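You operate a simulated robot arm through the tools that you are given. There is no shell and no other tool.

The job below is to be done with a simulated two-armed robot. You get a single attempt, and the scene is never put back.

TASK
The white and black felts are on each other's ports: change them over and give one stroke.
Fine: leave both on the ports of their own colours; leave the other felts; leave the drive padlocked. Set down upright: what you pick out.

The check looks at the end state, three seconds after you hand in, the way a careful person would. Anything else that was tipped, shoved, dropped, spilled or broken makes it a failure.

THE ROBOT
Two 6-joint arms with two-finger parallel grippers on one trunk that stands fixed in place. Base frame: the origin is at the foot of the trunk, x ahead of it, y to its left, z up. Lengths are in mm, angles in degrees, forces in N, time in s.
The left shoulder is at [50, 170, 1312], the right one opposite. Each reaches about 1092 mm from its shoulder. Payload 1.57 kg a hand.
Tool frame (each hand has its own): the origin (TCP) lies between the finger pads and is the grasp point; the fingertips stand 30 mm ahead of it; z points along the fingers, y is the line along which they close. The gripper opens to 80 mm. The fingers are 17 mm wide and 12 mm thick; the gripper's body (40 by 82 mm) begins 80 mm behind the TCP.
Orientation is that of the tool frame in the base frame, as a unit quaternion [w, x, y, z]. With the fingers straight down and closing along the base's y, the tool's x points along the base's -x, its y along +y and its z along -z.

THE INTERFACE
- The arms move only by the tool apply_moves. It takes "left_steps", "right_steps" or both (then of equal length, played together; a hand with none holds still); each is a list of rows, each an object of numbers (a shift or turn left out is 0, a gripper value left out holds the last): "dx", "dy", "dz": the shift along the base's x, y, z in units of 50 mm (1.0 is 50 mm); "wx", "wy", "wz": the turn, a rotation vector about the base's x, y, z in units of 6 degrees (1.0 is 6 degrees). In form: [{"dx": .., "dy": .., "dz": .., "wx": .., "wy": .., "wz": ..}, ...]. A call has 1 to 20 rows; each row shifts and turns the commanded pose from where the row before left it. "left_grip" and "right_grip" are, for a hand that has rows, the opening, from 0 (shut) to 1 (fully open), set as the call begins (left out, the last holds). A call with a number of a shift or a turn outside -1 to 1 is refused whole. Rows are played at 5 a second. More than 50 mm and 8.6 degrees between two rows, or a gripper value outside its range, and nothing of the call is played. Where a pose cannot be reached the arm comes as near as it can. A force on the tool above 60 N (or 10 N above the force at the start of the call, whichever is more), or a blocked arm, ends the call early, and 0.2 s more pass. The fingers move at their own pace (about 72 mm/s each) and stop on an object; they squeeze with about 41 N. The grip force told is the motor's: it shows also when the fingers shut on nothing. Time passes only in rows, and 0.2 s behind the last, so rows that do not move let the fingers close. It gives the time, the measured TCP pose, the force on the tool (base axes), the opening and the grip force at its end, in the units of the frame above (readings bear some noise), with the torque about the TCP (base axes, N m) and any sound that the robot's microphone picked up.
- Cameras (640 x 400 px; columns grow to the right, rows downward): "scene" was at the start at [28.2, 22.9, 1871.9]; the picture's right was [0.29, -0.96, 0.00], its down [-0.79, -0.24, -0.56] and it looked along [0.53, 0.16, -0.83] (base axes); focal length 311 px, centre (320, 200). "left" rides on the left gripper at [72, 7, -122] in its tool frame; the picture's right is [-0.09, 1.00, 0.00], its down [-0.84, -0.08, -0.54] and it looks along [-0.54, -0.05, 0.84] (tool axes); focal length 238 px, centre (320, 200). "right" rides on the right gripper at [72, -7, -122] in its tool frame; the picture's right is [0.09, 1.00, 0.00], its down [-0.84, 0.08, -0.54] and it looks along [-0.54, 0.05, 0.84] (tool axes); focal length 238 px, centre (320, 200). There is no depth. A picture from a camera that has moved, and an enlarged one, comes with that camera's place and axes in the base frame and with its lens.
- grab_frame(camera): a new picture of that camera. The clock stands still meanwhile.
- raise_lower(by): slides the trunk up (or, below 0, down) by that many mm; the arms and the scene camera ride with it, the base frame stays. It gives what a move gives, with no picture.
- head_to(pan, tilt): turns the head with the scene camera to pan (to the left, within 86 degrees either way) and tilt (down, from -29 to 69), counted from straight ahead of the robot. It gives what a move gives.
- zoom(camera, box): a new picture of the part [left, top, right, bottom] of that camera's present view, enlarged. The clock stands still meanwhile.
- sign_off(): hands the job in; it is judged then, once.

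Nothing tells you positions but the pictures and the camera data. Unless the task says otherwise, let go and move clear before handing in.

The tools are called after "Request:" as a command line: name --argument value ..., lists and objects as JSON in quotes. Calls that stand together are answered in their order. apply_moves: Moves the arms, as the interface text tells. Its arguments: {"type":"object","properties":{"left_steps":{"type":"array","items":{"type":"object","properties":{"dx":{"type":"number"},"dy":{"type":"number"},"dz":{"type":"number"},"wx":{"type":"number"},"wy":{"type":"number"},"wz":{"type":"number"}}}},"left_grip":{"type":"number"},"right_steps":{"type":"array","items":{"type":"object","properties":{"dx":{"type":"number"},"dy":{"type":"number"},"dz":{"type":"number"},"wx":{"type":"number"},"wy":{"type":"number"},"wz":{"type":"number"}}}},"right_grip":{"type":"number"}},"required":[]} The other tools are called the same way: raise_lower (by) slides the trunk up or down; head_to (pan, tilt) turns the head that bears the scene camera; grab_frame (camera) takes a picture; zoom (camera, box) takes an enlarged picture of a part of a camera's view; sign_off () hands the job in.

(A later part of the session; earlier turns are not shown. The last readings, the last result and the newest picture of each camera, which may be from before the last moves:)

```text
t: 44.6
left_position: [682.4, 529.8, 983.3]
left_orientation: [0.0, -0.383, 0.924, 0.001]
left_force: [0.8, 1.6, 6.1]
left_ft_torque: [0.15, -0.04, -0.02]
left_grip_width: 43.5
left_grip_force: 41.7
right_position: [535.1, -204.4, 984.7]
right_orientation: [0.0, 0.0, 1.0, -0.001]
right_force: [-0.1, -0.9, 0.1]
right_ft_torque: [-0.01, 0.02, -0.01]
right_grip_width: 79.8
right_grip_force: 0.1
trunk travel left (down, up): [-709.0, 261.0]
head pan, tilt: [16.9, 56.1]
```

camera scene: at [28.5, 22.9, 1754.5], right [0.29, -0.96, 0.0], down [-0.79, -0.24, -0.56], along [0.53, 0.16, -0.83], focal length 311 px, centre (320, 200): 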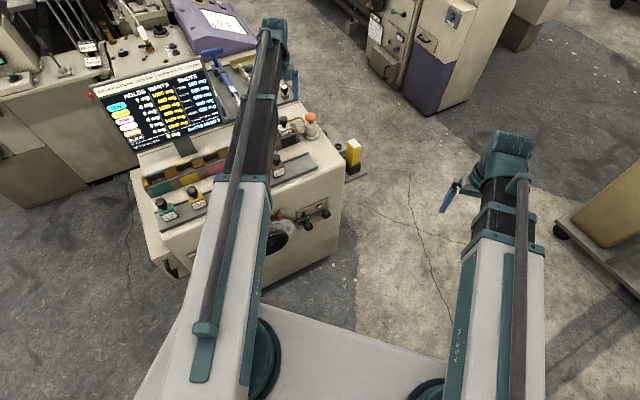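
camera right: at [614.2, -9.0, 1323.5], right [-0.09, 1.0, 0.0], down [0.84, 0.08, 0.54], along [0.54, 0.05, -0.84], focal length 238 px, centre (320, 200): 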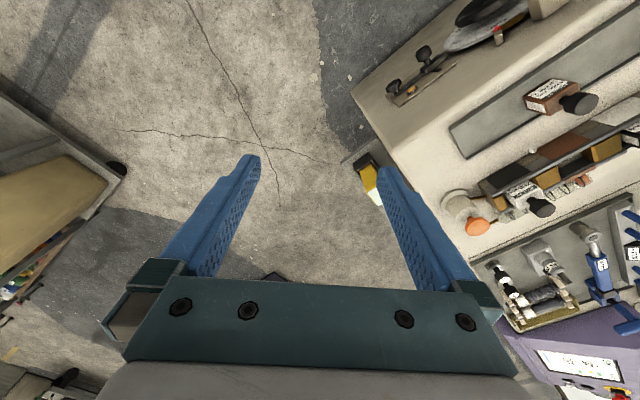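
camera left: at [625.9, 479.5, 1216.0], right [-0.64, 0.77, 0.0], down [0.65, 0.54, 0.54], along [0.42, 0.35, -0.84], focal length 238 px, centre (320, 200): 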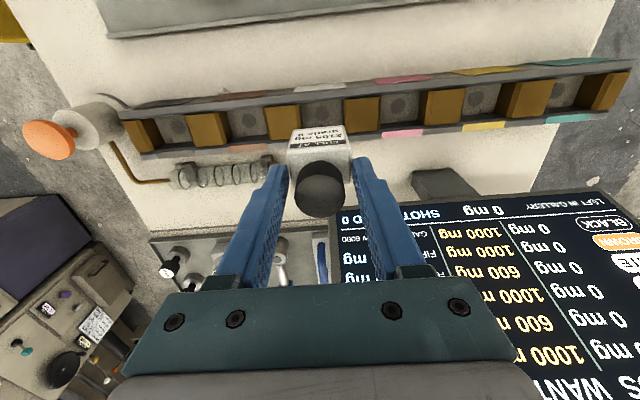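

The base is seated on the port floor with about 6 N of contact. Opening the fingers and checking.

Request:
apply_moves --left_steps '[{}, {}, {}, {}]' --left_grip 1

Request:
raise_lower --by 110.7

Request:
grab_frame --camera "left"

Request:
zoom --camera "left" --box '[220, 40, 420, 200]'

```text
t: 45.6
left_position: [681.7, 530.1, 984.5]
left_orientation: [0.0, -0.383, 0.924, 0.0]
left_force: [0.1, 0.4, -0.6]
left_ft_torque: [-0.02, 0.0, -0.01]
left_grip_width: 80.0
left_grip_force: 0.1
right_position: [535.8, -206.1, 983.8]
right_orientation: [-0.001, 0.0, 1.0, 0.0]
right_force: [-0.1, 1.0, 0.5]
right_ft_torque: [0.0, -0.05, 0.02]
right_grip_width: 80.0
right_grip_force: 0.0
trunk travel left (down, up): [-709.0, 261.0]
head pan, tilt: [16.9, 56.1]
```

```text
t: 47.1
left_position: [681.6, 529.2, 1094.5]
left_orientation: [0.001, -0.383, 0.924, 0.001]
left_force: [0.3, 0.3, 0.1]
left_ft_torque: [-0.02, 0.02, -0.02]
left_grip_width: 80.1
left_grip_force: 0.0
right_position: [534.9, -205.3, 1094.8]
right_orientation: [0.001, -0.001, 1.0, 0.0]
right_force: [-0.3, 0.2, -0.2]
right_ft_torque: [-0.01, -0.02, -0.02]
right_grip_width: 80.0
right_grip_force: 0.1
trunk travel left (down, up): [-820.0, 150.0]
head pan, tilt: [16.9, 56.1]
```

```text
taken
camera left: at [625.1, 482.6, 1216.3], right [-0.64, 0.77, 0.0], down [0.65, 0.54, 0.54], along [0.42, 0.35, -0.84], focal length 238 px, centre (320, 200)
```

left: 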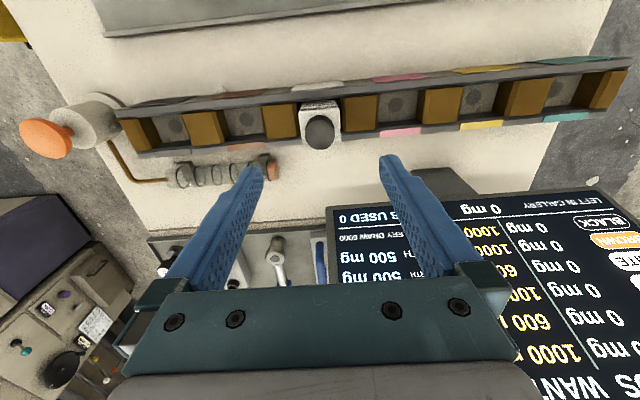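

```text
2.50 times, centred on (320, 120) of left
camera zoom: at [625.1, 482.6, 1216.3], right [-0.64, 0.77, 0.0], down [0.65, 0.54, 0.54], along [0.42, 0.35, -0.84], focal length 596 px, centre (320, 400)
```

zoom: 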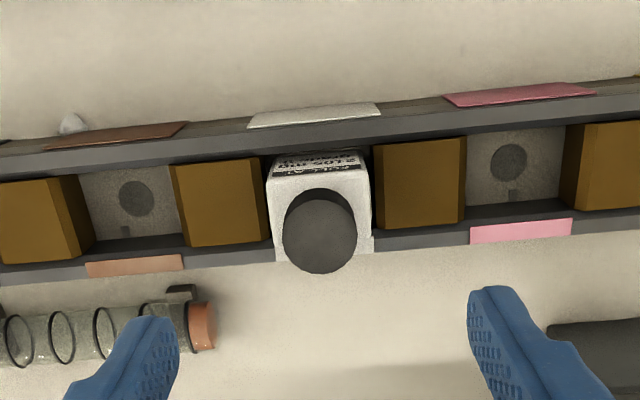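

The white felt is seated squarely in the white port. Back to the tray for the black felt.

Request:
apply_moves --left_steps '[{"dx": -0.5125, "dy": -0.5125}, {"dx": -0.5125, "dy": -0.5125}, {"dx": -0.5125, "dy": -0.5125}, {"dx": -0.5125, "dy": -0.5125}, {}, {}]'

Request:
raise_lower --by -70

Request:
grab_frame --camera "left"

Request:
zoom --camera "left" --box '[230, 80, 410, 220]'

```text
t: 48.5
left_position: [577.6, 424.2, 1094.3]
left_orientation: [0.0, -0.383, 0.924, 0.0]
left_force: [-1.1, 0.5, 0.2]
left_ft_torque: [0.02, 0.02, -0.01]
left_grip_width: 79.7
left_grip_force: 0.1
right_position: [535.8, -205.3, 1094.2]
right_orientation: [-0.001, 0.0, 1.0, 0.0]
right_force: [-0.2, 0.3, 1.3]
right_ft_torque: [0.0, 0.0, 0.03]
right_grip_width: 80.1
right_grip_force: 0.1
trunk travel left (down, up): [-820.0, 150.0]
head pan, tilt: [16.9, 56.1]
```

```text
t: 49.5
left_position: [577.5, 424.2, 1025.3]
left_orientation: [0.001, -0.383, 0.924, 0.0]
left_force: [-0.6, 0.3, -0.6]
left_ft_torque: [0.02, 0.04, 0.03]
left_grip_width: 79.9
left_grip_force: 0.0
right_position: [534.6, -204.7, 1024.9]
right_orientation: [0.0, 0.0, 1.0, 0.0]
right_force: [-0.5, -0.4, -0.5]
right_ft_torque: [0.0, -0.01, 0.02]
right_grip_width: 79.9
right_grip_force: 0.1
trunk travel left (down, up): [-750.0, 220.0]
head pan, tilt: [16.9, 56.1]
```

```text
taken
camera left: at [521.2, 376.8, 1146.6], right [-0.64, 0.77, 0.0], down [0.65, 0.54, 0.54], along [0.42, 0.35, -0.84], focal length 238 px, centre (320, 200)
```

left: 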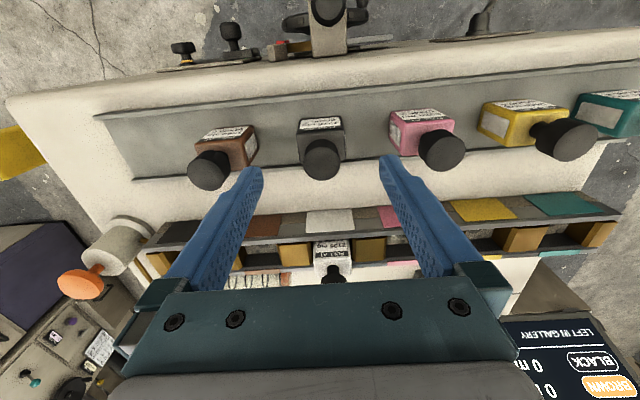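

```text
2.86 times, centred on (320, 150) of left
camera zoom: at [521.2, 376.8, 1146.6], right [-0.64, 0.77, 0.0], down [0.65, 0.54, 0.54], along [0.42, 0.35, -0.84], focal length 681 px, centre (320, 343)
```

zoom: 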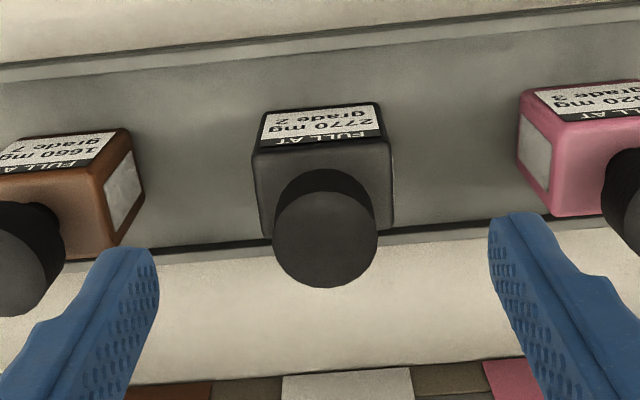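

I'm about 4 mm short of the black felt in f and 1.5 mm off in l. Correcting, then lowering to the same grasp height as when I set it down.

Request:
apply_moves --left_steps '[{"dx": 0.033, "dy": 0.069}, {}, {}]'

Request:
raise_lower --by -35

Request:
zoom --camera "left" --box '[230, 80, 410, 220]'

```text
t: 50.3
left_position: [580.2, 428.4, 1024.7]
left_orientation: [0.001, -0.383, 0.924, 0.0]
left_force: [0.0, -0.2, 0.9]
left_ft_torque: [0.05, 0.01, 0.01]
left_grip_width: 79.7
left_grip_force: 0.2
right_position: [535.1, -206.1, 1023.6]
right_orientation: [0.0, 0.0, 1.0, -0.001]
right_force: [0.2, -1.2, -0.3]
right_ft_torque: [-0.01, -0.01, 0.03]
right_grip_width: 80.1
right_grip_force: 0.1
trunk travel left (down, up): [-750.0, 220.0]
head pan, tilt: [16.9, 56.1]
```

```text
t: 51.1
left_position: [579.9, 428.0, 990.1]
left_orientation: [0.001, -0.383, 0.924, 0.001]
left_force: [0.2, -0.4, 0.5]
left_ft_torque: [-0.02, 0.02, -0.01]
left_grip_width: 79.8
left_grip_force: 0.0
right_position: [534.7, -205.8, 989.5]
right_orientation: [0.0, 0.0, 1.0, 0.0]
right_force: [0.4, 0.0, 0.1]
right_ft_torque: [0.0, -0.01, 0.03]
right_grip_width: 79.8
right_grip_force: 0.1
trunk travel left (down, up): [-715.0, 255.0]
head pan, tilt: [16.9, 56.1]
```

```text
2.86 times, centred on (320, 150) of left
camera zoom: at [523.4, 380.6, 1111.5], right [-0.64, 0.77, 0.0], down [0.65, 0.54, 0.54], along [0.42, 0.35, -0.84], focal length 681 px, centre (320, 343)
```

zoom: 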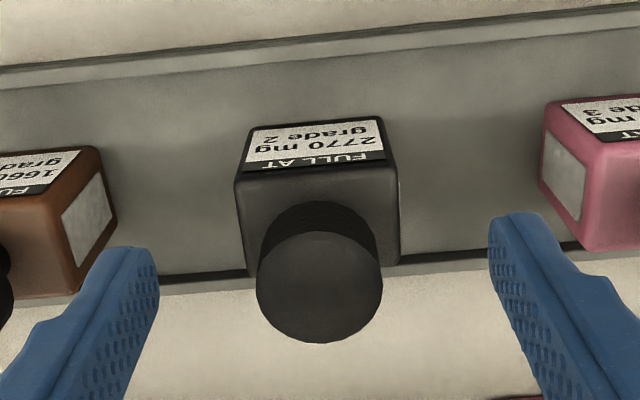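

Centred over the black felt with the neighbours clear. Lowering and closing.

Request:
raise_lower --by -22.4

Request:
apply_moves --left_steps '[{}, {}, {}, {}, {}]' --left_grip 0

Request:
raise_lower --by 15

Request:
zoom --camera "left" --box '[230, 80, 410, 240]'

```text
t: 51.8
left_position: [579.5, 429.1, 969.1]
left_orientation: [0.002, -0.383, 0.924, 0.001]
left_force: [0.1, -0.2, 0.4]
left_ft_torque: [0.0, -0.02, 0.01]
left_grip_width: 80.2
left_grip_force: 0.2
right_position: [535.4, -205.3, 969.0]
right_orientation: [-0.001, 0.0, 1.0, 0.0]
right_force: [-0.2, -0.3, 0.6]
right_ft_torque: [0.02, -0.01, -0.03]
right_grip_width: 79.8
right_grip_force: 0.0
trunk travel left (down, up): [-693.0, 277.0]
head pan, tilt: [16.9, 56.1]
```

```text
t: 53.0
left_position: [579.5, 429.1, 967.2]
left_orientation: [0.001, -0.383, 0.924, 0.0]
left_force: [-0.8, -0.8, 0.8]
left_ft_torque: [0.01, 0.02, 0.0]
left_grip_width: 43.4
left_grip_force: 40.9
right_position: [535.5, -205.1, 967.5]
right_orientation: [0.001, -0.001, 1.0, -0.001]
right_force: [-0.1, -0.5, 0.9]
right_ft_torque: [-0.01, 0.02, -0.02]
right_grip_width: 80.3
right_grip_force: 0.1
trunk travel left (down, up): [-693.0, 277.0]
head pan, tilt: [16.9, 56.1]
```

```text
t: 53.6
left_position: [578.8, 428.1, 983.4]
left_orientation: [0.001, -0.383, 0.924, 0.0]
left_force: [-0.4, -0.3, -1.6]
left_ft_torque: [0.0, 0.0, 0.0]
left_grip_width: 43.1
left_grip_force: 41.7
right_position: [535.7, -204.7, 982.3]
right_orientation: [0.0, 0.001, 1.0, 0.0]
right_force: [0.1, 0.3, -0.5]
right_ft_torque: [-0.02, 0.0, 0.0]
right_grip_width: 79.6
right_grip_force: 0.1
trunk travel left (down, up): [-708.0, 262.0]
head pan, tilt: [16.9, 56.1]
```

```text
2.50 times, centred on (320, 160) of left
camera zoom: at [523.7, 380.7, 1103.9], right [-0.64, 0.77, 0.0], down [0.65, 0.54, 0.54], along [0.42, 0.35, -0.84], focal length 596 px, centre (320, 300)
```

zoom: 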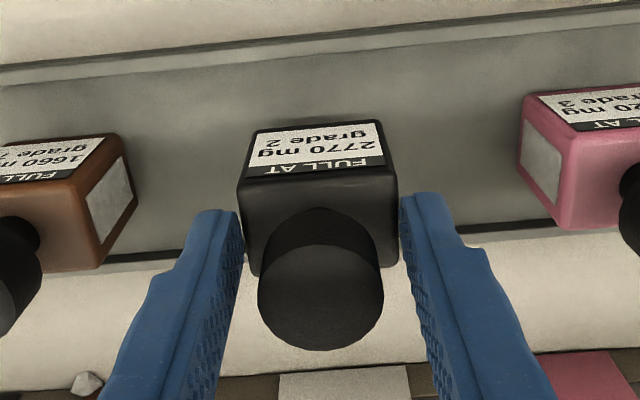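

The black felt is held again in the same pose. I'll raise it clear and carry it over the black port.

Request:
raise_lower --by 112.4

Request:
apply_moves --left_steps '[{"dx": 0.6, "dy": -0.085}, {"dx": 0.6, "dy": -0.085}, {"dx": 0.6, "dy": -0.085}, {"dx": 0.6, "dy": -0.085}, {"dx": 0.6, "dy": -0.085}, {"dx": 0.6, "dy": -0.085}, {"dx": 0.6, "dy": -0.08}, {"dx": 0.452, "dy": -0.07}, {}, {}]'

Request:
grab_frame --camera "left"

Request:
zoom --camera "left" --box '[220, 60, 420, 220]'

Request:
apply_moves --left_steps '[{}]'

```text
t: 55.1
left_position: [580.8, 427.9, 1095.4]
left_orientation: [0.001, -0.382, 0.924, 0.0]
left_force: [0.3, 0.4, -2.1]
left_ft_torque: [-0.02, 0.02, -0.05]
left_grip_width: 43.4
left_grip_force: 41.3
right_position: [534.8, -205.5, 1094.6]
right_orientation: [0.0, -0.001, 1.0, 0.0]
right_force: [0.1, -0.1, 0.1]
right_ft_torque: [-0.02, -0.01, -0.01]
right_grip_width: 80.1
right_grip_force: 0.0
trunk travel left (down, up): [-820.0, 150.0]
head pan, tilt: [16.9, 56.1]
```

```text
t: 57.3
left_position: [811.6, 396.6, 1094.7]
left_orientation: [0.001, -0.382, 0.924, 0.002]
left_force: [-0.1, -0.2, 0.0]
left_ft_torque: [0.02, 0.0, -0.02]
left_grip_width: 43.3
left_grip_force: 40.7
right_position: [536.2, -205.9, 1094.3]
right_orientation: [-0.001, 0.0, 1.0, 0.0]
right_force: [0.9, -0.6, -0.2]
right_ft_torque: [0.01, 0.02, -0.02]
right_grip_width: 79.8
right_grip_force: 0.1
trunk travel left (down, up): [-820.0, 150.0]
head pan, tilt: [16.9, 56.1]
```

```text
taken
camera left: at [755.0, 348.6, 1216.3], right [-0.64, 0.77, 0.0], down [0.65, 0.54, 0.54], along [0.42, 0.35, -0.84], focal length 238 px, centre (320, 200)
```

left: 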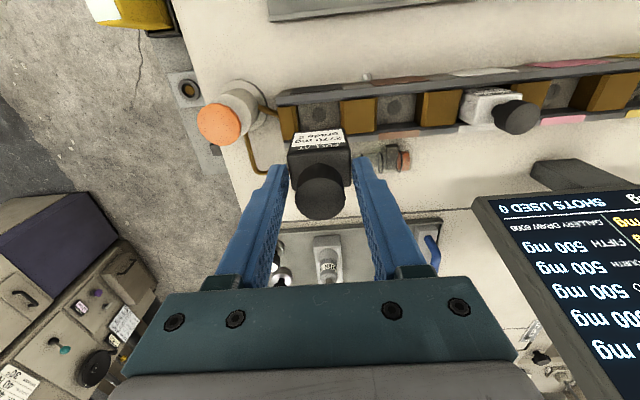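

```text
2.50 times, centred on (320, 140) of left
camera zoom: at [755.0, 348.6, 1216.3], right [-0.64, 0.77, 0.0], down [0.65, 0.54, 0.54], along [0.42, 0.35, -0.84], focal length 596 px, centre (320, 350)
```

zoom: 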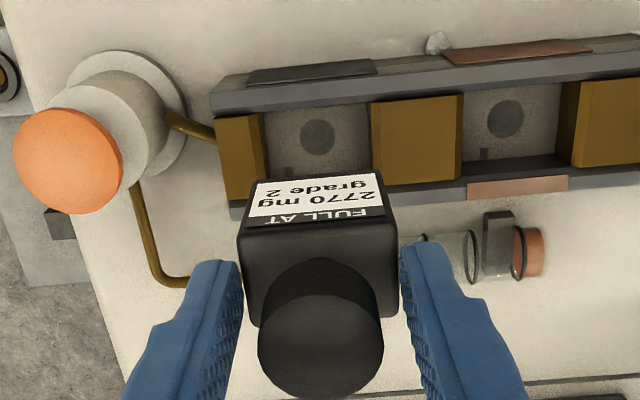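

```text
t: 57.7
left_position: [811.8, 396.1, 1095.1]
left_orientation: [0.0, -0.383, 0.924, 0.0]
left_force: [-0.6, -0.5, -1.3]
left_ft_torque: [0.01, -0.03, -0.03]
left_grip_width: 43.2
left_grip_force: 41.1
right_position: [534.4, -205.9, 1094.6]
right_orientation: [0.0, 0.0, 1.0, 0.0]
right_force: [-0.4, 0.3, -0.6]
right_ft_torque: [0.02, 0.0, 0.0]
right_grip_width: 80.3
right_grip_force: 0.0
trunk travel left (down, up): [-820.0, 150.0]
head pan, tilt: [16.9, 56.1]
```

The black port's hole lies right under the bottle, within about 1 mm. Lowering into the pocket in steps.

Request:
raise_lower --by -60

Request:
raise_lower --by -25

Request:
zoom --camera "left" --box '[220, 60, 420, 220]'

Request:
zoom --camera "scene" --box '[240, 80, 340, 180]'

```text
t: 58.7
left_position: [811.4, 395.1, 1034.8]
left_orientation: [0.0, -0.382, 0.924, 0.0]
left_force: [0.4, -0.1, -0.9]
left_ft_torque: [0.01, -0.02, 0.01]
left_grip_width: 43.2
left_grip_force: 41.0
right_position: [535.9, -205.7, 1035.8]
right_orientation: [0.0, -0.001, 1.0, 0.0]
right_force: [0.5, -0.1, -0.3]
right_ft_torque: [0.01, -0.03, 0.0]
right_grip_width: 79.9
right_grip_force: 0.0
trunk travel left (down, up): [-760.0, 210.0]
head pan, tilt: [16.9, 56.1]
```

```text
t: 59.4
left_position: [810.8, 396.9, 1009.2]
left_orientation: [0.001, -0.382, 0.924, 0.0]
left_force: [0.0, 0.3, -1.4]
left_ft_torque: [0.04, -0.01, 0.04]
left_grip_width: 43.2
left_grip_force: 40.7
right_position: [535.9, -205.2, 1010.2]
right_orientation: [0.001, 0.0, 1.0, 0.0]
right_force: [-0.3, 0.2, -0.1]
right_ft_torque: [0.0, 0.01, 0.03]
right_grip_width: 80.0
right_grip_force: 0.2
trunk travel left (down, up): [-735.0, 235.0]
head pan, tilt: [16.9, 56.1]
```

```text
2.50 times, centred on (320, 140) of left
camera zoom: at [754.6, 348.6, 1131.5], right [-0.64, 0.77, 0.0], down [0.65, 0.54, 0.54], along [0.42, 0.35, -0.84], focal length 596 px, centre (320, 350)
```

zoom: 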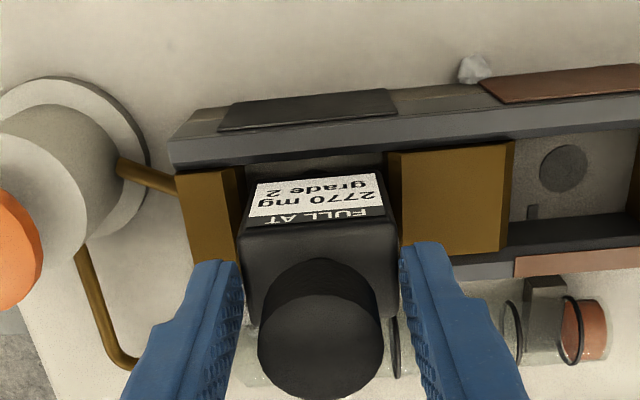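

```text
4.00 times, centred on (290, 130) of scene
camera zoom: at [28.1, 22.9, 1679.9], right [0.29, -0.96, 0.0], down [-0.79, -0.24, -0.56], along [0.53, 0.16, -0.83], focal length 1245 px, centre (440, 480)
```

zoom: 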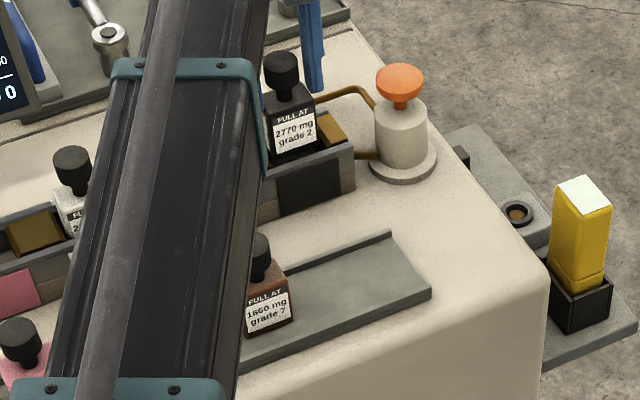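

The base is inside the pocket with no side load. Continuing to the seat.

Request:
raise_lower --by -19

Request:
raise_lower --by -4.5

Request:
raise_lower --by -1.5

```text
t: 60.1
left_position: [810.6, 395.8, 990.9]
left_orientation: [0.0, -0.383, 0.924, 0.0]
left_force: [-0.5, 0.1, -1.4]
left_ft_torque: [-0.02, 0.0, -0.02]
left_grip_width: 43.4
left_grip_force: 41.3
right_position: [535.9, -206.4, 991.0]
right_orientation: [0.001, 0.0, 1.0, 0.0]
right_force: [-0.5, -0.6, -0.9]
right_ft_torque: [0.0, -0.02, 0.0]
right_grip_width: 80.0
right_grip_force: 0.1
trunk travel left (down, up): [-716.0, 254.0]
head pan, tilt: [16.9, 56.1]
```

```text
t: 60.6
left_position: [811.1, 395.7, 987.2]
left_orientation: [0.001, -0.383, 0.924, 0.001]
left_force: [-0.2, -0.5, -1.7]
left_ft_torque: [-0.03, 0.01, 0.0]
left_grip_width: 43.1
left_grip_force: 41.0
right_position: [536.0, -205.3, 985.5]
right_orientation: [-0.001, 0.0, 1.0, 0.0]
right_force: [0.1, 0.0, -0.8]
right_ft_torque: [-0.01, 0.04, -0.01]
right_grip_width: 79.7
right_grip_force: 0.0
trunk travel left (down, up): [-712.0, 258.0]
head pan, tilt: [16.9, 56.1]
```

```text
t: 61.1
left_position: [811.4, 397.7, 984.8]
left_orientation: [0.001, -0.382, 0.924, 0.001]
left_force: [-0.7, 0.3, -0.4]
left_ft_torque: [0.04, 0.0, 0.0]
left_grip_width: 43.2
left_grip_force: 41.3
right_position: [535.5, -205.1, 984.7]
right_orientation: [-0.001, 0.0, 1.0, 0.0]
right_force: [0.2, 0.0, -0.7]
right_ft_torque: [0.01, 0.05, -0.02]
right_grip_width: 80.1
right_grip_force: 0.1
trunk travel left (down, up): [-710.0, 260.0]
head pan, tilt: [16.9, 56.1]
```

Nearly touching: the weight reading has dropped. One more small step to seat it.

Request:
raise_lower --by -0.6

Request:
apply_moves --left_steps '[{}, {}]'

```text
t: 61.6
left_position: [810.8, 396.2, 985.1]
left_orientation: [0.001, -0.383, 0.924, 0.0]
left_force: [1.4, 0.1, 4.1]
left_ft_torque: [0.09, -0.09, -0.02]
left_grip_width: 42.9
left_grip_force: 41.0
right_position: [534.4, -205.7, 984.4]
right_orientation: [0.0, -0.001, 1.0, 0.0]
right_force: [0.2, 0.3, 0.1]
right_ft_torque: [0.0, 0.01, -0.01]
right_grip_width: 79.9
right_grip_force: 0.0
trunk travel left (down, up): [-709.0, 261.0]
head pan, tilt: [16.9, 56.1]
```

```text
t: 62.2
left_position: [811.4, 396.7, 984.0]
left_orientation: [0.0, -0.383, 0.924, 0.001]
left_force: [1.7, 1.0, 6.0]
left_ft_torque: [0.12, -0.08, 0.02]
left_grip_width: 43.3
left_grip_force: 41.1
right_position: [534.6, -206.0, 983.7]
right_orientation: [-0.001, 0.0, 1.0, 0.0]
right_force: [-0.3, 0.5, 0.7]
right_ft_torque: [0.01, 0.04, 0.01]
right_grip_width: 80.3
right_grip_force: 0.1
trunk travel left (down, up): [-709.0, 261.0]
head pan, tilt: [16.9, 56.1]
```

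The black felt is seated with light contact force. Opening, rising clear and inspecting the row.

Request:
apply_moves --left_steps '[{}, {}, {}, {}]' --left_grip 1

Request:
raise_lower --by 120.6

Request:
grab_frame --camera "left"

Request:
zoom --camera "left" --box '[180, 40, 420, 200]'

Request:
grab_frame --camera "scene"

```text
t: 63.2
left_position: [811.3, 395.2, 985.0]
left_orientation: [0.001, -0.382, 0.924, 0.001]
left_force: [-0.3, -0.6, -0.8]
left_ft_torque: [0.01, 0.01, 0.01]
left_grip_width: 80.1
left_grip_force: 0.1
right_position: [536.1, -204.8, 983.6]
right_orientation: [0.0, 0.001, 1.0, -0.001]
right_force: [-0.5, 0.0, 0.4]
right_ft_torque: [-0.01, -0.02, 0.03]
right_grip_width: 80.0
right_grip_force: 0.0
trunk travel left (down, up): [-709.0, 261.0]
head pan, tilt: [16.9, 56.1]
```

```text
t: 64.7
left_position: [812.1, 395.5, 1104.8]
left_orientation: [0.001, -0.382, 0.924, 0.0]
left_force: [-0.5, 0.0, 0.5]
left_ft_torque: [0.04, -0.01, -0.02]
left_grip_width: 79.8
left_grip_force: 0.0
right_position: [536.6, -205.7, 1104.2]
right_orientation: [0.001, 0.0, 1.0, 0.0]
right_force: [0.1, 0.0, 0.1]
right_ft_torque: [-0.03, 0.01, 0.0]
right_grip_width: 79.9
right_grip_force: 0.0
trunk travel left (down, up): [-830.0, 140.0]
head pan, tilt: [16.9, 56.1]
```

```text
taken
camera left: at [754.8, 348.6, 1226.3], right [-0.64, 0.77, 0.0], down [0.65, 0.54, 0.54], along [0.42, 0.35, -0.84], focal length 238 px, centre (320, 200)
```

left: 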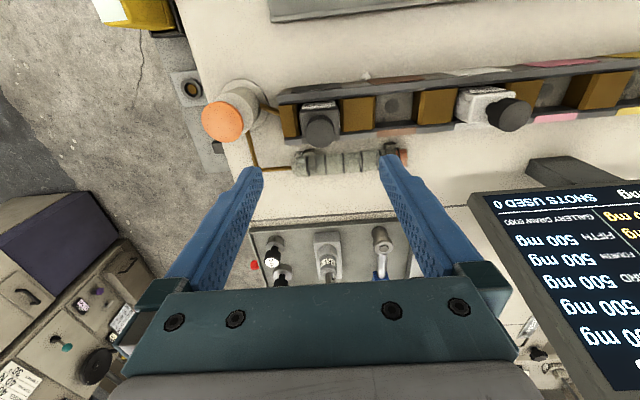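

```text
2.50 times, centred on (300, 120) of left
camera zoom: at [754.8, 348.6, 1226.3], right [-0.64, 0.77, 0.0], down [0.65, 0.54, 0.54], along [0.42, 0.35, -0.84], focal length 596 px, centre (370, 400)
```

zoom: 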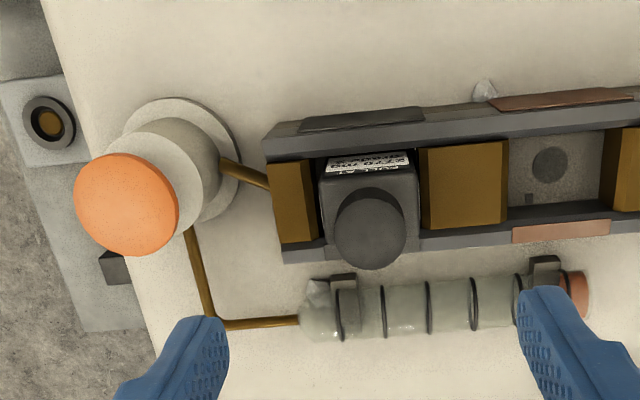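

```text
taken
camera scene: at [28.4, 22.9, 1774.9], right [0.29, -0.96, 0.0], down [-0.79, -0.24, -0.56], along [0.53, 0.16, -0.83], focal length 311 px, centre (320, 200)
```

scene: 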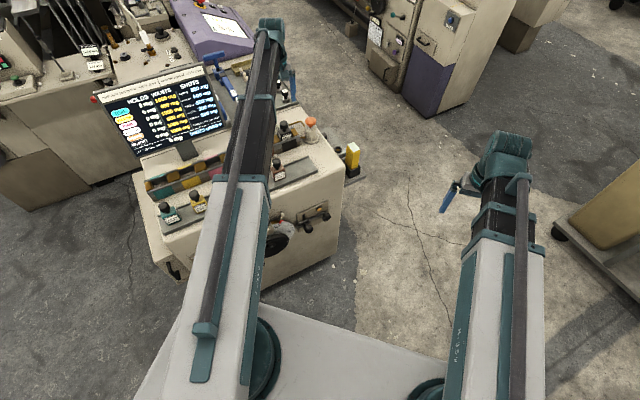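

Both felts now sit on their own colours. Next is the single stroke on the orange pump knob, which I place at about (871, 313, 975). I'll close the fingers, move above it and check centring.

Request:
apply_moves --left_steps '[{"dx": 0.295, "dy": -0.4155}, {"dx": 0.295, "dy": -0.4155}, {"dx": 0.295, "dy": -0.4155}, {"dx": 0.293, "dy": -0.4155}, {}, {}]' --left_grip 0

Request:
grab_frame --camera "left"

Request:
zoom --camera "left" --box '[220, 40, 420, 200]'

Request:
grab_frame --camera "scene"

Request:
zoom --camera "scene" --box '[240, 80, 360, 200]'

```text
t: 66.1
left_position: [870.6, 312.6, 1105.1]
left_orientation: [0.001, -0.383, 0.924, 0.0]
left_force: [-0.4, 0.0, -0.8]
left_ft_torque: [0.0, 0.0, -0.01]
left_grip_width: 0.1
left_grip_force: 21.4
right_position: [536.1, -205.3, 1106.0]
right_orientation: [0.0, 0.0, 1.0, 0.0]
right_force: [0.1, 0.1, 1.0]
right_ft_torque: [0.02, -0.02, 0.0]
right_grip_width: 79.9
right_grip_force: 0.0
trunk travel left (down, up): [-830.0, 140.0]
head pan, tilt: [16.9, 56.1]
```

```text
taken
camera left: at [814.3, 266.1, 1226.4], right [-0.64, 0.77, 0.0], down [0.65, 0.54, 0.54], along [0.42, 0.35, -0.84], focal length 238 px, centre (320, 200)
```

left: 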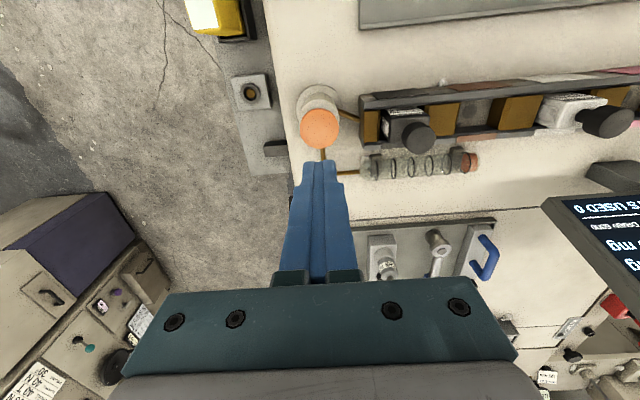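

```text
2.50 times, centred on (320, 120) of left
camera zoom: at [814.3, 266.1, 1226.4], right [-0.64, 0.77, 0.0], down [0.65, 0.54, 0.54], along [0.42, 0.35, -0.84], focal length 596 px, centre (320, 400)
```

zoom: 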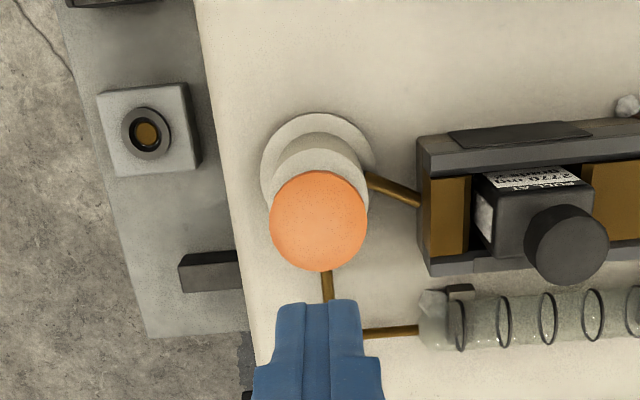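

```text
taken
camera scene: at [28.3, 22.8, 1774.9], right [0.29, -0.96, 0.0], down [-0.79, -0.24, -0.56], along [0.53, 0.16, -0.83], focal length 311 px, centre (320, 200)
```

scene: 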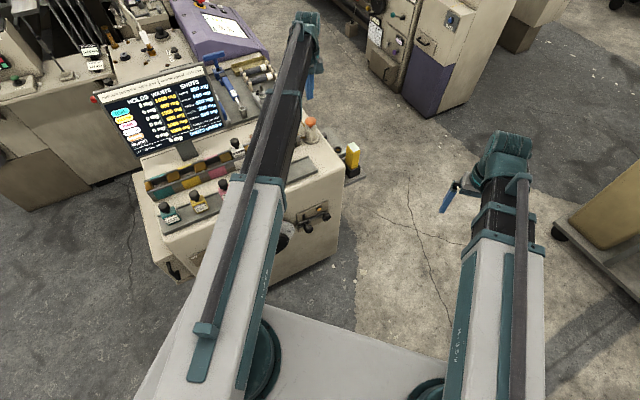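

```text
3.33 times, centred on (300, 140) of scene
camera zoom: at [28.3, 22.8, 1774.9], right [0.29, -0.96, 0.0], down [-0.79, -0.24, -0.56], along [0.53, 0.16, -0.83], focal length 1038 px, centre (387, 400)
```

zoom: 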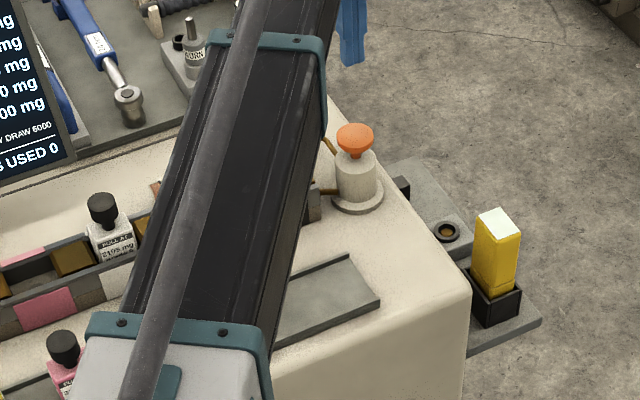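

The closed fingertips are centred on the knob, and its top looks close to z 975. I'll lower to about 10 mm above it and check.

Request:
raise_lower --by -88

Request:
grab_frame --camera "left"

Request:
zoom --camera "scene" --box '[260, 70, 340, 150]'

```text
t: 67.4
left_position: [870.8, 314.3, 1017.1]
left_orientation: [0.001, -0.383, 0.924, 0.001]
left_force: [0.2, 0.3, -0.3]
left_ft_torque: [-0.01, -0.02, 0.0]
left_grip_width: 0.0
left_grip_force: 21.6
right_position: [535.5, -205.9, 1016.7]
right_orientation: [0.0, 0.0, 1.0, -0.001]
right_force: [-0.6, 0.4, -0.9]
right_ft_torque: [-0.01, 0.01, -0.01]
right_grip_width: 80.1
right_grip_force: 0.0
trunk travel left (down, up): [-742.0, 228.0]
head pan, tilt: [16.9, 56.1]
```

```text
taken
camera left: at [814.1, 266.4, 1138.6], right [-0.64, 0.77, 0.0], down [0.65, 0.54, 0.54], along [0.42, 0.35, -0.84], focal length 238 px, centre (320, 200)
```

left: 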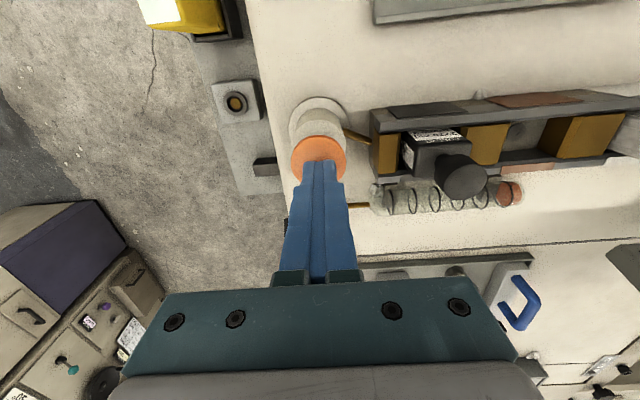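

```text
5.00 times, centred on (300, 110) of scene
camera zoom: at [28.0, 22.8, 1686.9], right [0.29, -0.96, 0.0], down [-0.79, -0.24, -0.56], along [0.53, 0.16, -0.83], focal length 1557 px, centre (420, 650)
```

zoom: 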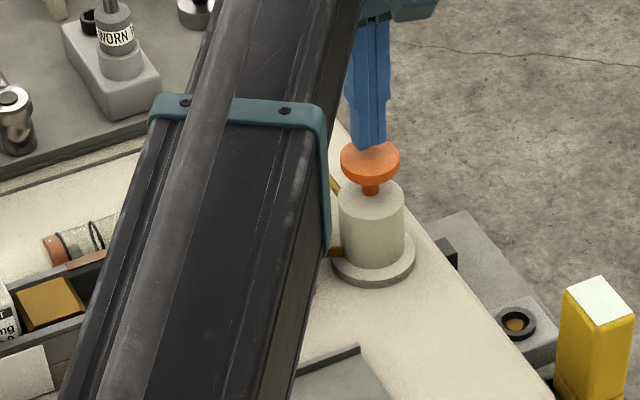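

The tips hang over the middle of the knob. I'll step down and watch the force for first contact and then the plunger travel.

Request:
raise_lower --by -8

Request:
raise_lower --by -3

Request:
raise_lower --by -3

```text
t: 67.9
left_position: [870.3, 312.8, 1008.8]
left_orientation: [0.0, -0.382, 0.924, 0.0]
left_force: [0.5, 0.9, 1.1]
left_ft_torque: [-0.02, 0.0, 0.0]
left_grip_width: 0.0
left_grip_force: 21.2
right_position: [534.8, -205.2, 1008.6]
right_orientation: [-0.001, 0.001, 1.0, 0.0]
right_force: [-0.3, -0.2, 0.7]
right_ft_torque: [-0.01, -0.01, -0.01]
right_grip_width: 80.1
right_grip_force: 0.1
trunk travel left (down, up): [-734.0, 236.0]
head pan, tilt: [16.9, 56.1]
```

```text
t: 68.5
left_position: [871.5, 313.8, 1005.2]
left_orientation: [0.001, -0.383, 0.924, 0.0]
left_force: [0.4, 0.6, 1.1]
left_ft_torque: [0.01, -0.04, -0.01]
left_grip_width: 0.0
left_grip_force: 21.8
right_position: [534.0, -204.6, 1005.7]
right_orientation: [0.0, 0.0, 1.0, 0.0]
right_force: [-0.2, -0.8, -0.7]
right_ft_torque: [-0.02, 0.01, -0.01]
right_grip_width: 80.0
right_grip_force: 0.0
trunk travel left (down, up): [-731.0, 239.0]
head pan, tilt: [16.9, 56.1]
```

```text
t: 69.0
left_position: [871.1, 313.9, 1002.6]
left_orientation: [0.001, -0.383, 0.924, 0.001]
left_force: [1.7, 1.6, 2.2]
left_ft_torque: [-0.03, -0.04, 0.03]
left_grip_width: 0.0
left_grip_force: 20.7
right_position: [536.1, -204.8, 1003.2]
right_orientation: [0.001, 0.0, 1.0, 0.0]
right_force: [-0.2, 0.0, -0.4]
right_ft_torque: [0.0, -0.02, -0.02]
right_grip_width: 79.8
right_grip_force: 0.1
trunk travel left (down, up): [-728.0, 242.0]
head pan, tilt: [16.9, 56.1]
```

Request:
zoom --camera "scene" --box '[270, 80, 330, 140]'

Request:
raise_lower --by -3

Request:
zoom --camera "scene" --box '[270, 80, 330, 140]'

```text
6.67 times, centred on (300, 110) of scene
camera zoom: at [28.0, 22.8, 1672.9], right [0.29, -0.96, 0.0], down [-0.79, -0.24, -0.56], along [0.53, 0.16, -0.83], focal length 2076 px, centre (453, 800)
```

zoom: 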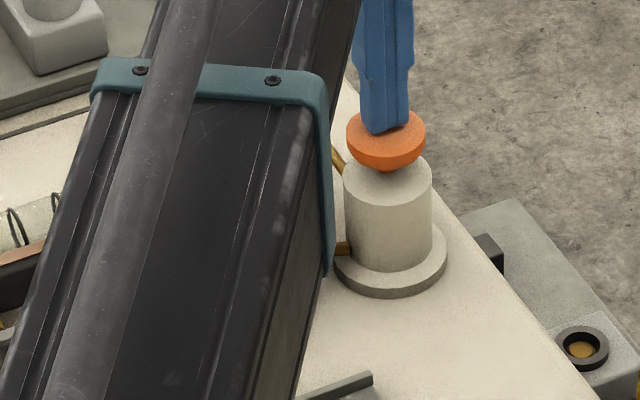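

```text
t: 69.5
left_position: [871.4, 313.6, 999.5]
left_orientation: [0.001, -0.383, 0.924, 0.001]
left_force: [1.9, 1.2, 3.4]
left_ft_torque: [0.03, -0.03, -0.01]
left_grip_width: 0.0
left_grip_force: 21.8
right_position: [535.1, -205.7, 999.6]
right_orientation: [0.001, 0.0, 1.0, -0.001]
right_force: [0.9, 0.3, 0.6]
right_ft_torque: [-0.02, 0.0, -0.01]
right_grip_width: 80.1
right_grip_force: 0.1
trunk travel left (down, up): [-725.0, 245.0]
head pan, tilt: [16.9, 56.1]
heard: click
```

```text
6.67 times, centred on (300, 110) of scene
camera zoom: at [28.0, 22.8, 1669.9], right [0.29, -0.96, 0.0], down [-0.79, -0.24, -0.56], along [0.53, 0.16, -0.83], focal length 2076 px, centre (453, 800)
```

zoom: 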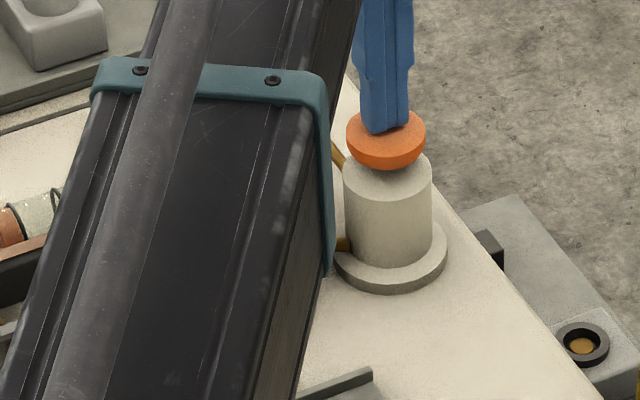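

The plunger has moved down and clicked. I'll read the screen before doing anything else.

Request:
grab_frame --camera "scene"

Request:
zoom --camera "scene" --box '[90, 55, 230, 155]'

```text
taken
camera scene: at [28.0, 22.8, 1669.9], right [0.29, -0.96, 0.0], down [-0.79, -0.24, -0.56], along [0.53, 0.16, -0.83], focal length 311 px, centre (320, 200)
```

scene: 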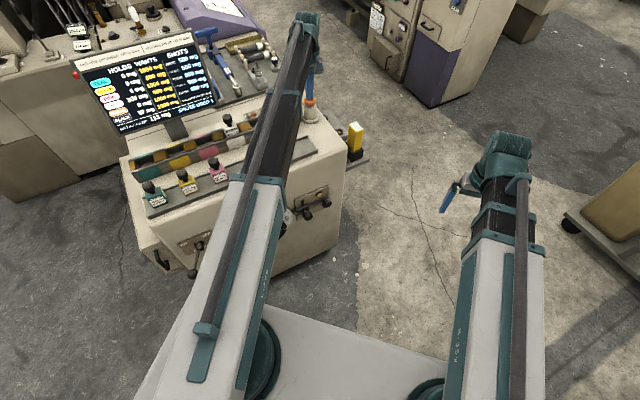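

```text
4.00 times, centred on (160, 105) of scene
camera zoom: at [28.0, 22.8, 1669.9], right [0.29, -0.96, 0.0], down [-0.79, -0.24, -0.56], along [0.53, 0.16, -0.83], focal length 1245 px, centre (960, 580)
```

zoom: 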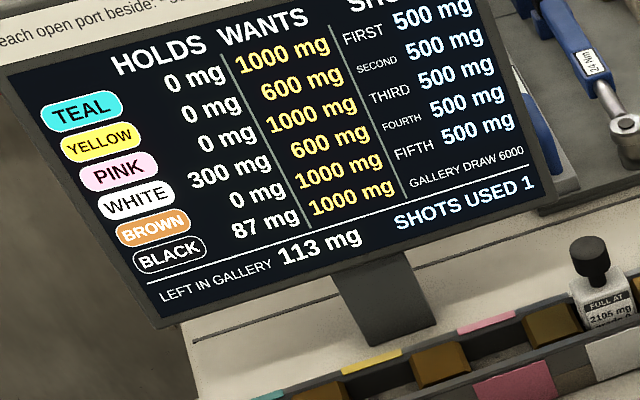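

The screen reads SHOTS USED 1, with white at 300 mg and black at 87 mg, so the stroke counted. I'll raise straight off the knob and make sure the count stays at one.

Request:
raise_lower --by 120

Request:
zoom --camera "scene" --box '[90, 70, 250, 190]'

Request:
grab_frame --camera "left"

```text
t: 71.0
left_position: [871.6, 313.9, 1120.3]
left_orientation: [0.0, -0.383, 0.924, 0.0]
left_force: [0.2, 0.3, 0.4]
left_ft_torque: [0.04, 0.0, 0.03]
left_grip_width: 0.1
left_grip_force: 21.4
right_position: [535.4, -205.2, 1119.9]
right_orientation: [0.0, 0.0, 1.0, 0.0]
right_force: [0.1, -0.3, -0.1]
right_ft_torque: [0.04, 0.02, 0.01]
right_grip_width: 80.2
right_grip_force: 0.0
trunk travel left (down, up): [-845.0, 125.0]
head pan, tilt: [16.9, 56.1]
```

```text
3.33 times, centred on (170, 130) of scene
camera zoom: at [28.4, 22.9, 1789.9], right [0.29, -0.96, 0.0], down [-0.79, -0.24, -0.56], along [0.53, 0.16, -0.83], focal length 1038 px, centre (820, 433)
```

zoom: 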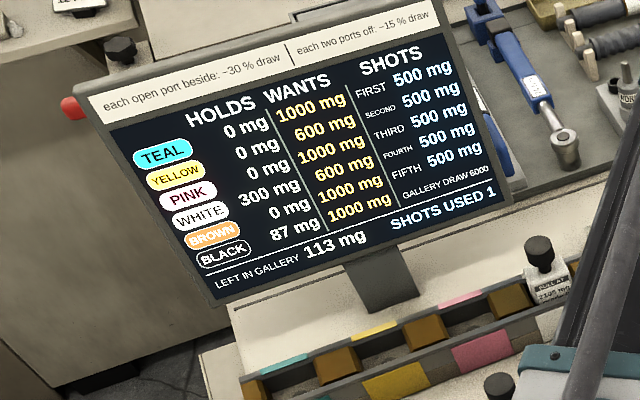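

```text
taken
camera left: at [814.3, 266.4, 1241.3], right [-0.64, 0.77, 0.0], down [0.65, 0.54, 0.54], along [0.42, 0.35, -0.84], focal length 238 px, centre (320, 200)
```

left: 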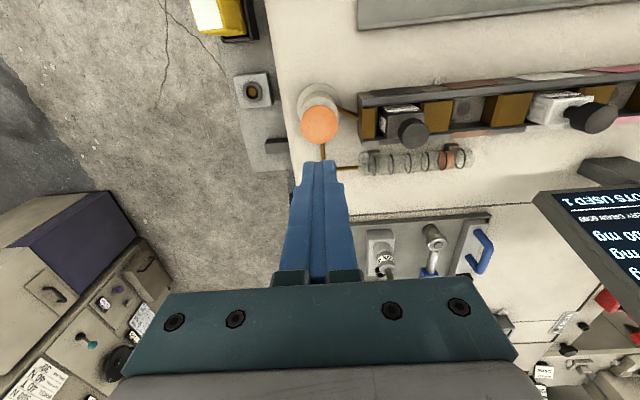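

The count stays at one and the knob is back up. I'll raise the trunk further and withdraw the left hand so I can inspect the whole machine.

Request:
raise_lower --by 80

Request:
apply_moves --left_steps '[{"dx": -0.842, "dy": -0.388}, {"dx": -0.842, "dy": -0.388}, {"dx": -0.842, "dy": -0.388}, {"dx": -0.842, "dy": -0.388}, {"dx": -0.842, "dy": -0.388}, {"dx": -0.842, "dy": -0.388}, {"dx": -0.842, "dy": -0.388}, {"dx": -0.842, "dy": -0.388}, {"dx": -0.842, "dy": -0.388}, {"dx": -0.842, "dy": -0.388}]'

Request:
grab_frame --camera "scene"

Request:
zoom --camera "scene" --box '[150, 120, 350, 240]'

Request:
zoom --camera "scene" --box '[230, 125, 330, 195]'

```text
t: 72.2
left_position: [871.9, 313.1, 1199.6]
left_orientation: [0.001, -0.383, 0.924, 0.0]
left_force: [-0.4, -0.1, -1.3]
left_ft_torque: [0.03, 0.01, 0.02]
left_grip_width: 0.0
left_grip_force: 21.0
right_position: [536.0, -205.4, 1199.4]
right_orientation: [0.0, 0.0, 1.0, 0.001]
right_force: [-0.3, -0.1, 0.6]
right_ft_torque: [0.0, 0.02, 0.01]
right_grip_width: 80.5
right_grip_force: 0.1
trunk travel left (down, up): [-925.0, 45.0]
head pan, tilt: [16.9, 56.1]
```

```text
t: 74.4
left_position: [454.2, 119.4, 1200.0]
left_orientation: [-0.001, -0.383, 0.924, 0.002]
left_force: [-0.1, 0.2, 0.8]
left_ft_torque: [0.03, -0.03, 0.06]
left_grip_width: 0.1
left_grip_force: 21.0
left hand out of reach, approached as far as the arm can: row 7, 10
right_position: [534.6, -206.2, 1198.9]
right_orientation: [0.0, 0.0, 1.0, 0.0]
right_force: [0.3, -0.1, -0.1]
right_ft_torque: [0.0, -0.03, 0.0]
right_grip_width: 79.9
right_grip_force: 0.2
trunk travel left (down, up): [-925.0, 45.0]
head pan, tilt: [16.9, 56.1]
```

```text
taken
camera scene: at [27.6, 22.4, 1869.9], right [0.29, -0.96, 0.0], down [-0.79, -0.24, -0.56], along [0.53, 0.16, -0.83], focal length 311 px, centre (320, 200)
```

scene: 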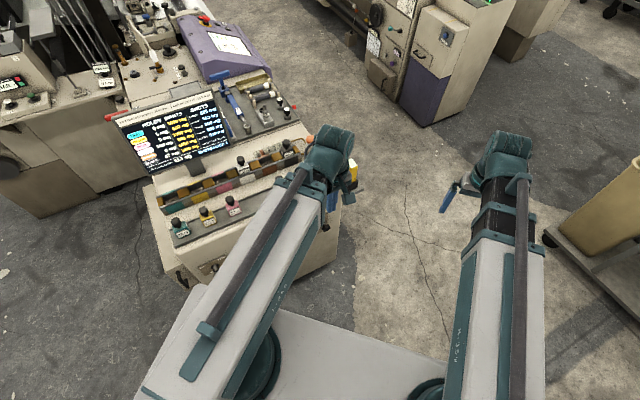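

```text
3.20 times, centred on (250, 180) of scene
camera zoom: at [27.6, 22.4, 1869.9], right [0.29, -0.96, 0.0], down [-0.79, -0.24, -0.56], along [0.53, 0.16, -0.83], focal length 996 px, centre (544, 264)
```

zoom: 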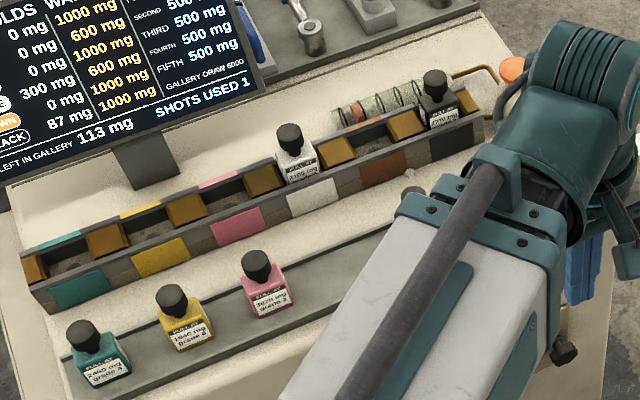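

```text
5.71 times, centred on (280, 160) of scene
camera zoom: at [27.6, 22.4, 1869.9], right [0.29, -0.96, 0.0], down [-0.79, -0.24, -0.56], along [0.53, 0.16, -0.83], focal length 1779 px, centre (549, 429)
```

zoom: 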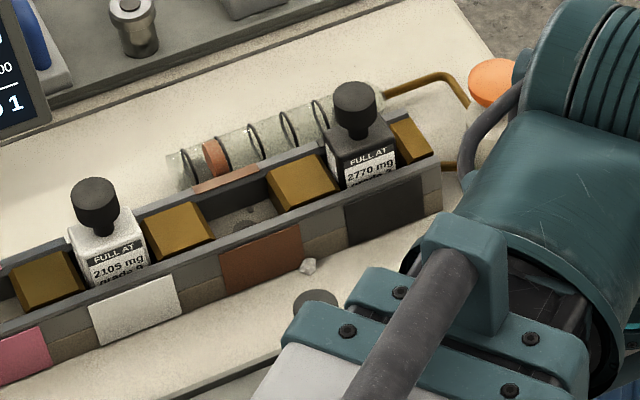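

White and black felts stand upright on their own ports. My arm hides the brown felt and pump, so I'll swing it round to its starting place on the left for a last full check.

Request:
apply_moves --left_steps '[{"dx": 0.264, "dy": 0.924}, {"dx": 0.264, "dy": 0.924}, {"dx": 0.264, "dy": 0.924}, {"dx": 0.264, "dy": 0.924}, {"dx": 0.264, "dy": 0.924}, {"dx": -0.42, "dy": 0.73}, {"dx": -0.42, "dy": 0.73}, {"dx": -0.42, "dy": 0.73}, {"dx": -0.42, "dy": 0.73}, {"dx": -0.42, "dy": 0.73}, {"dx": -0.42, "dy": 0.73}]' --left_grip 1

Request:
grab_frame --camera "scene"

Request:
zoom --camera "scene" --box '[200, 120, 360, 220]'

Request:
zoom --camera "scene" --box '[200, 190, 360, 300]'

Request:
grab_frame --camera "left"

```text
t: 76.8
left_position: [393.1, 571.7, 1200.3]
left_orientation: [0.001, -0.381, 0.924, 0.0]
left_force: [0.1, -0.4, -0.4]
left_ft_torque: [-0.03, 0.03, -0.03]
left_grip_width: 79.9
left_grip_force: 0.1
left hand out of reach, approached as far as the arm can: row 4
right_position: [535.8, -205.1, 1200.1]
right_orientation: [0.001, 0.0, 1.0, -0.001]
right_force: [-0.1, -0.2, -0.3]
right_ft_torque: [0.0, 0.0, 0.01]
right_grip_width: 79.9
right_grip_force: 0.1
trunk travel left (down, up): [-925.0, 45.0]
head pan, tilt: [16.9, 56.1]
```

```text
taken
camera scene: at [27.8, 23.7, 1869.9], right [0.29, -0.96, 0.0], down [-0.79, -0.24, -0.56], along [0.53, 0.16, -0.83], focal length 311 px, centre (320, 200)
```

scene: 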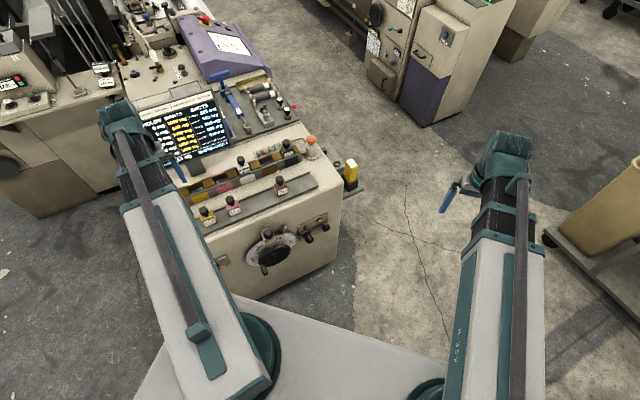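

```text
4.00 times, centred on (280, 170) of scene
camera zoom: at [27.8, 23.7, 1869.9], right [0.29, -0.96, 0.0], down [-0.79, -0.24, -0.56], along [0.53, 0.16, -0.83], focal length 1245 px, centre (480, 320)
```

zoom: 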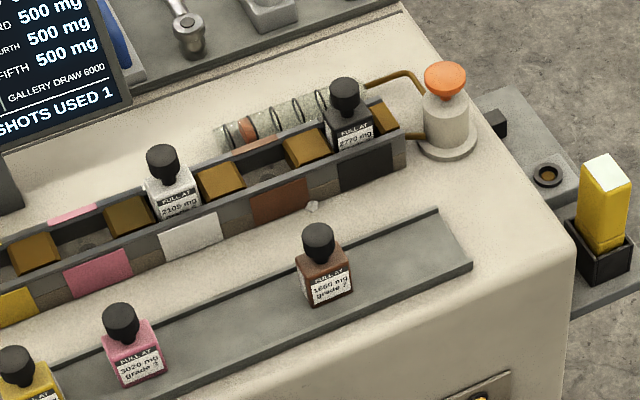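

```text
3.64 times, centred on (280, 245) of scene
camera zoom: at [27.8, 23.7, 1869.9], right [0.29, -0.96, 0.0], down [-0.79, -0.24, -0.56], along [0.53, 0.16, -0.83], focal length 1132 px, centre (466, 36)
```

zoom: 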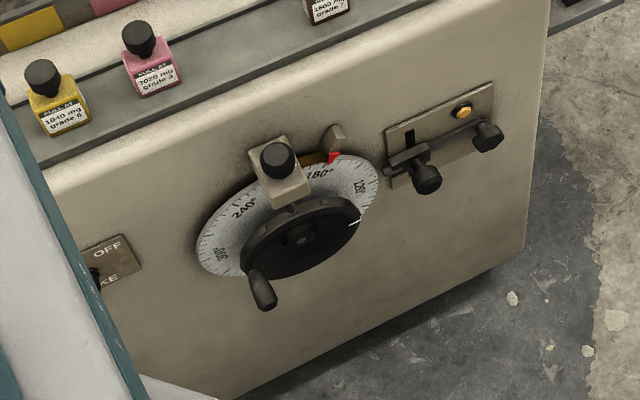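

```text
taken
camera left: at [336.7, 524.6, 1321.3], right [-0.64, 0.77, 0.0], down [0.65, 0.54, 0.54], along [0.42, 0.35, -0.84], focal length 238 px, centre (320, 200)
```

left: 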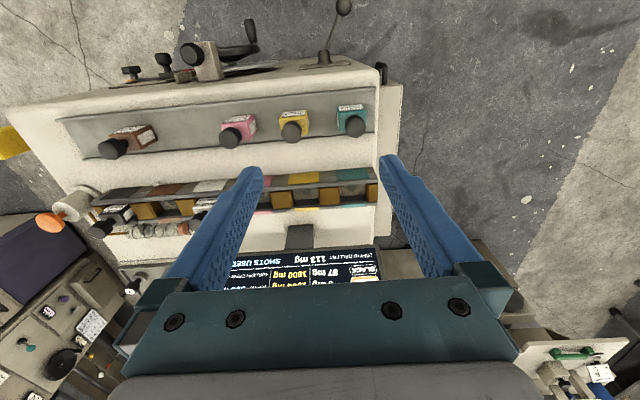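

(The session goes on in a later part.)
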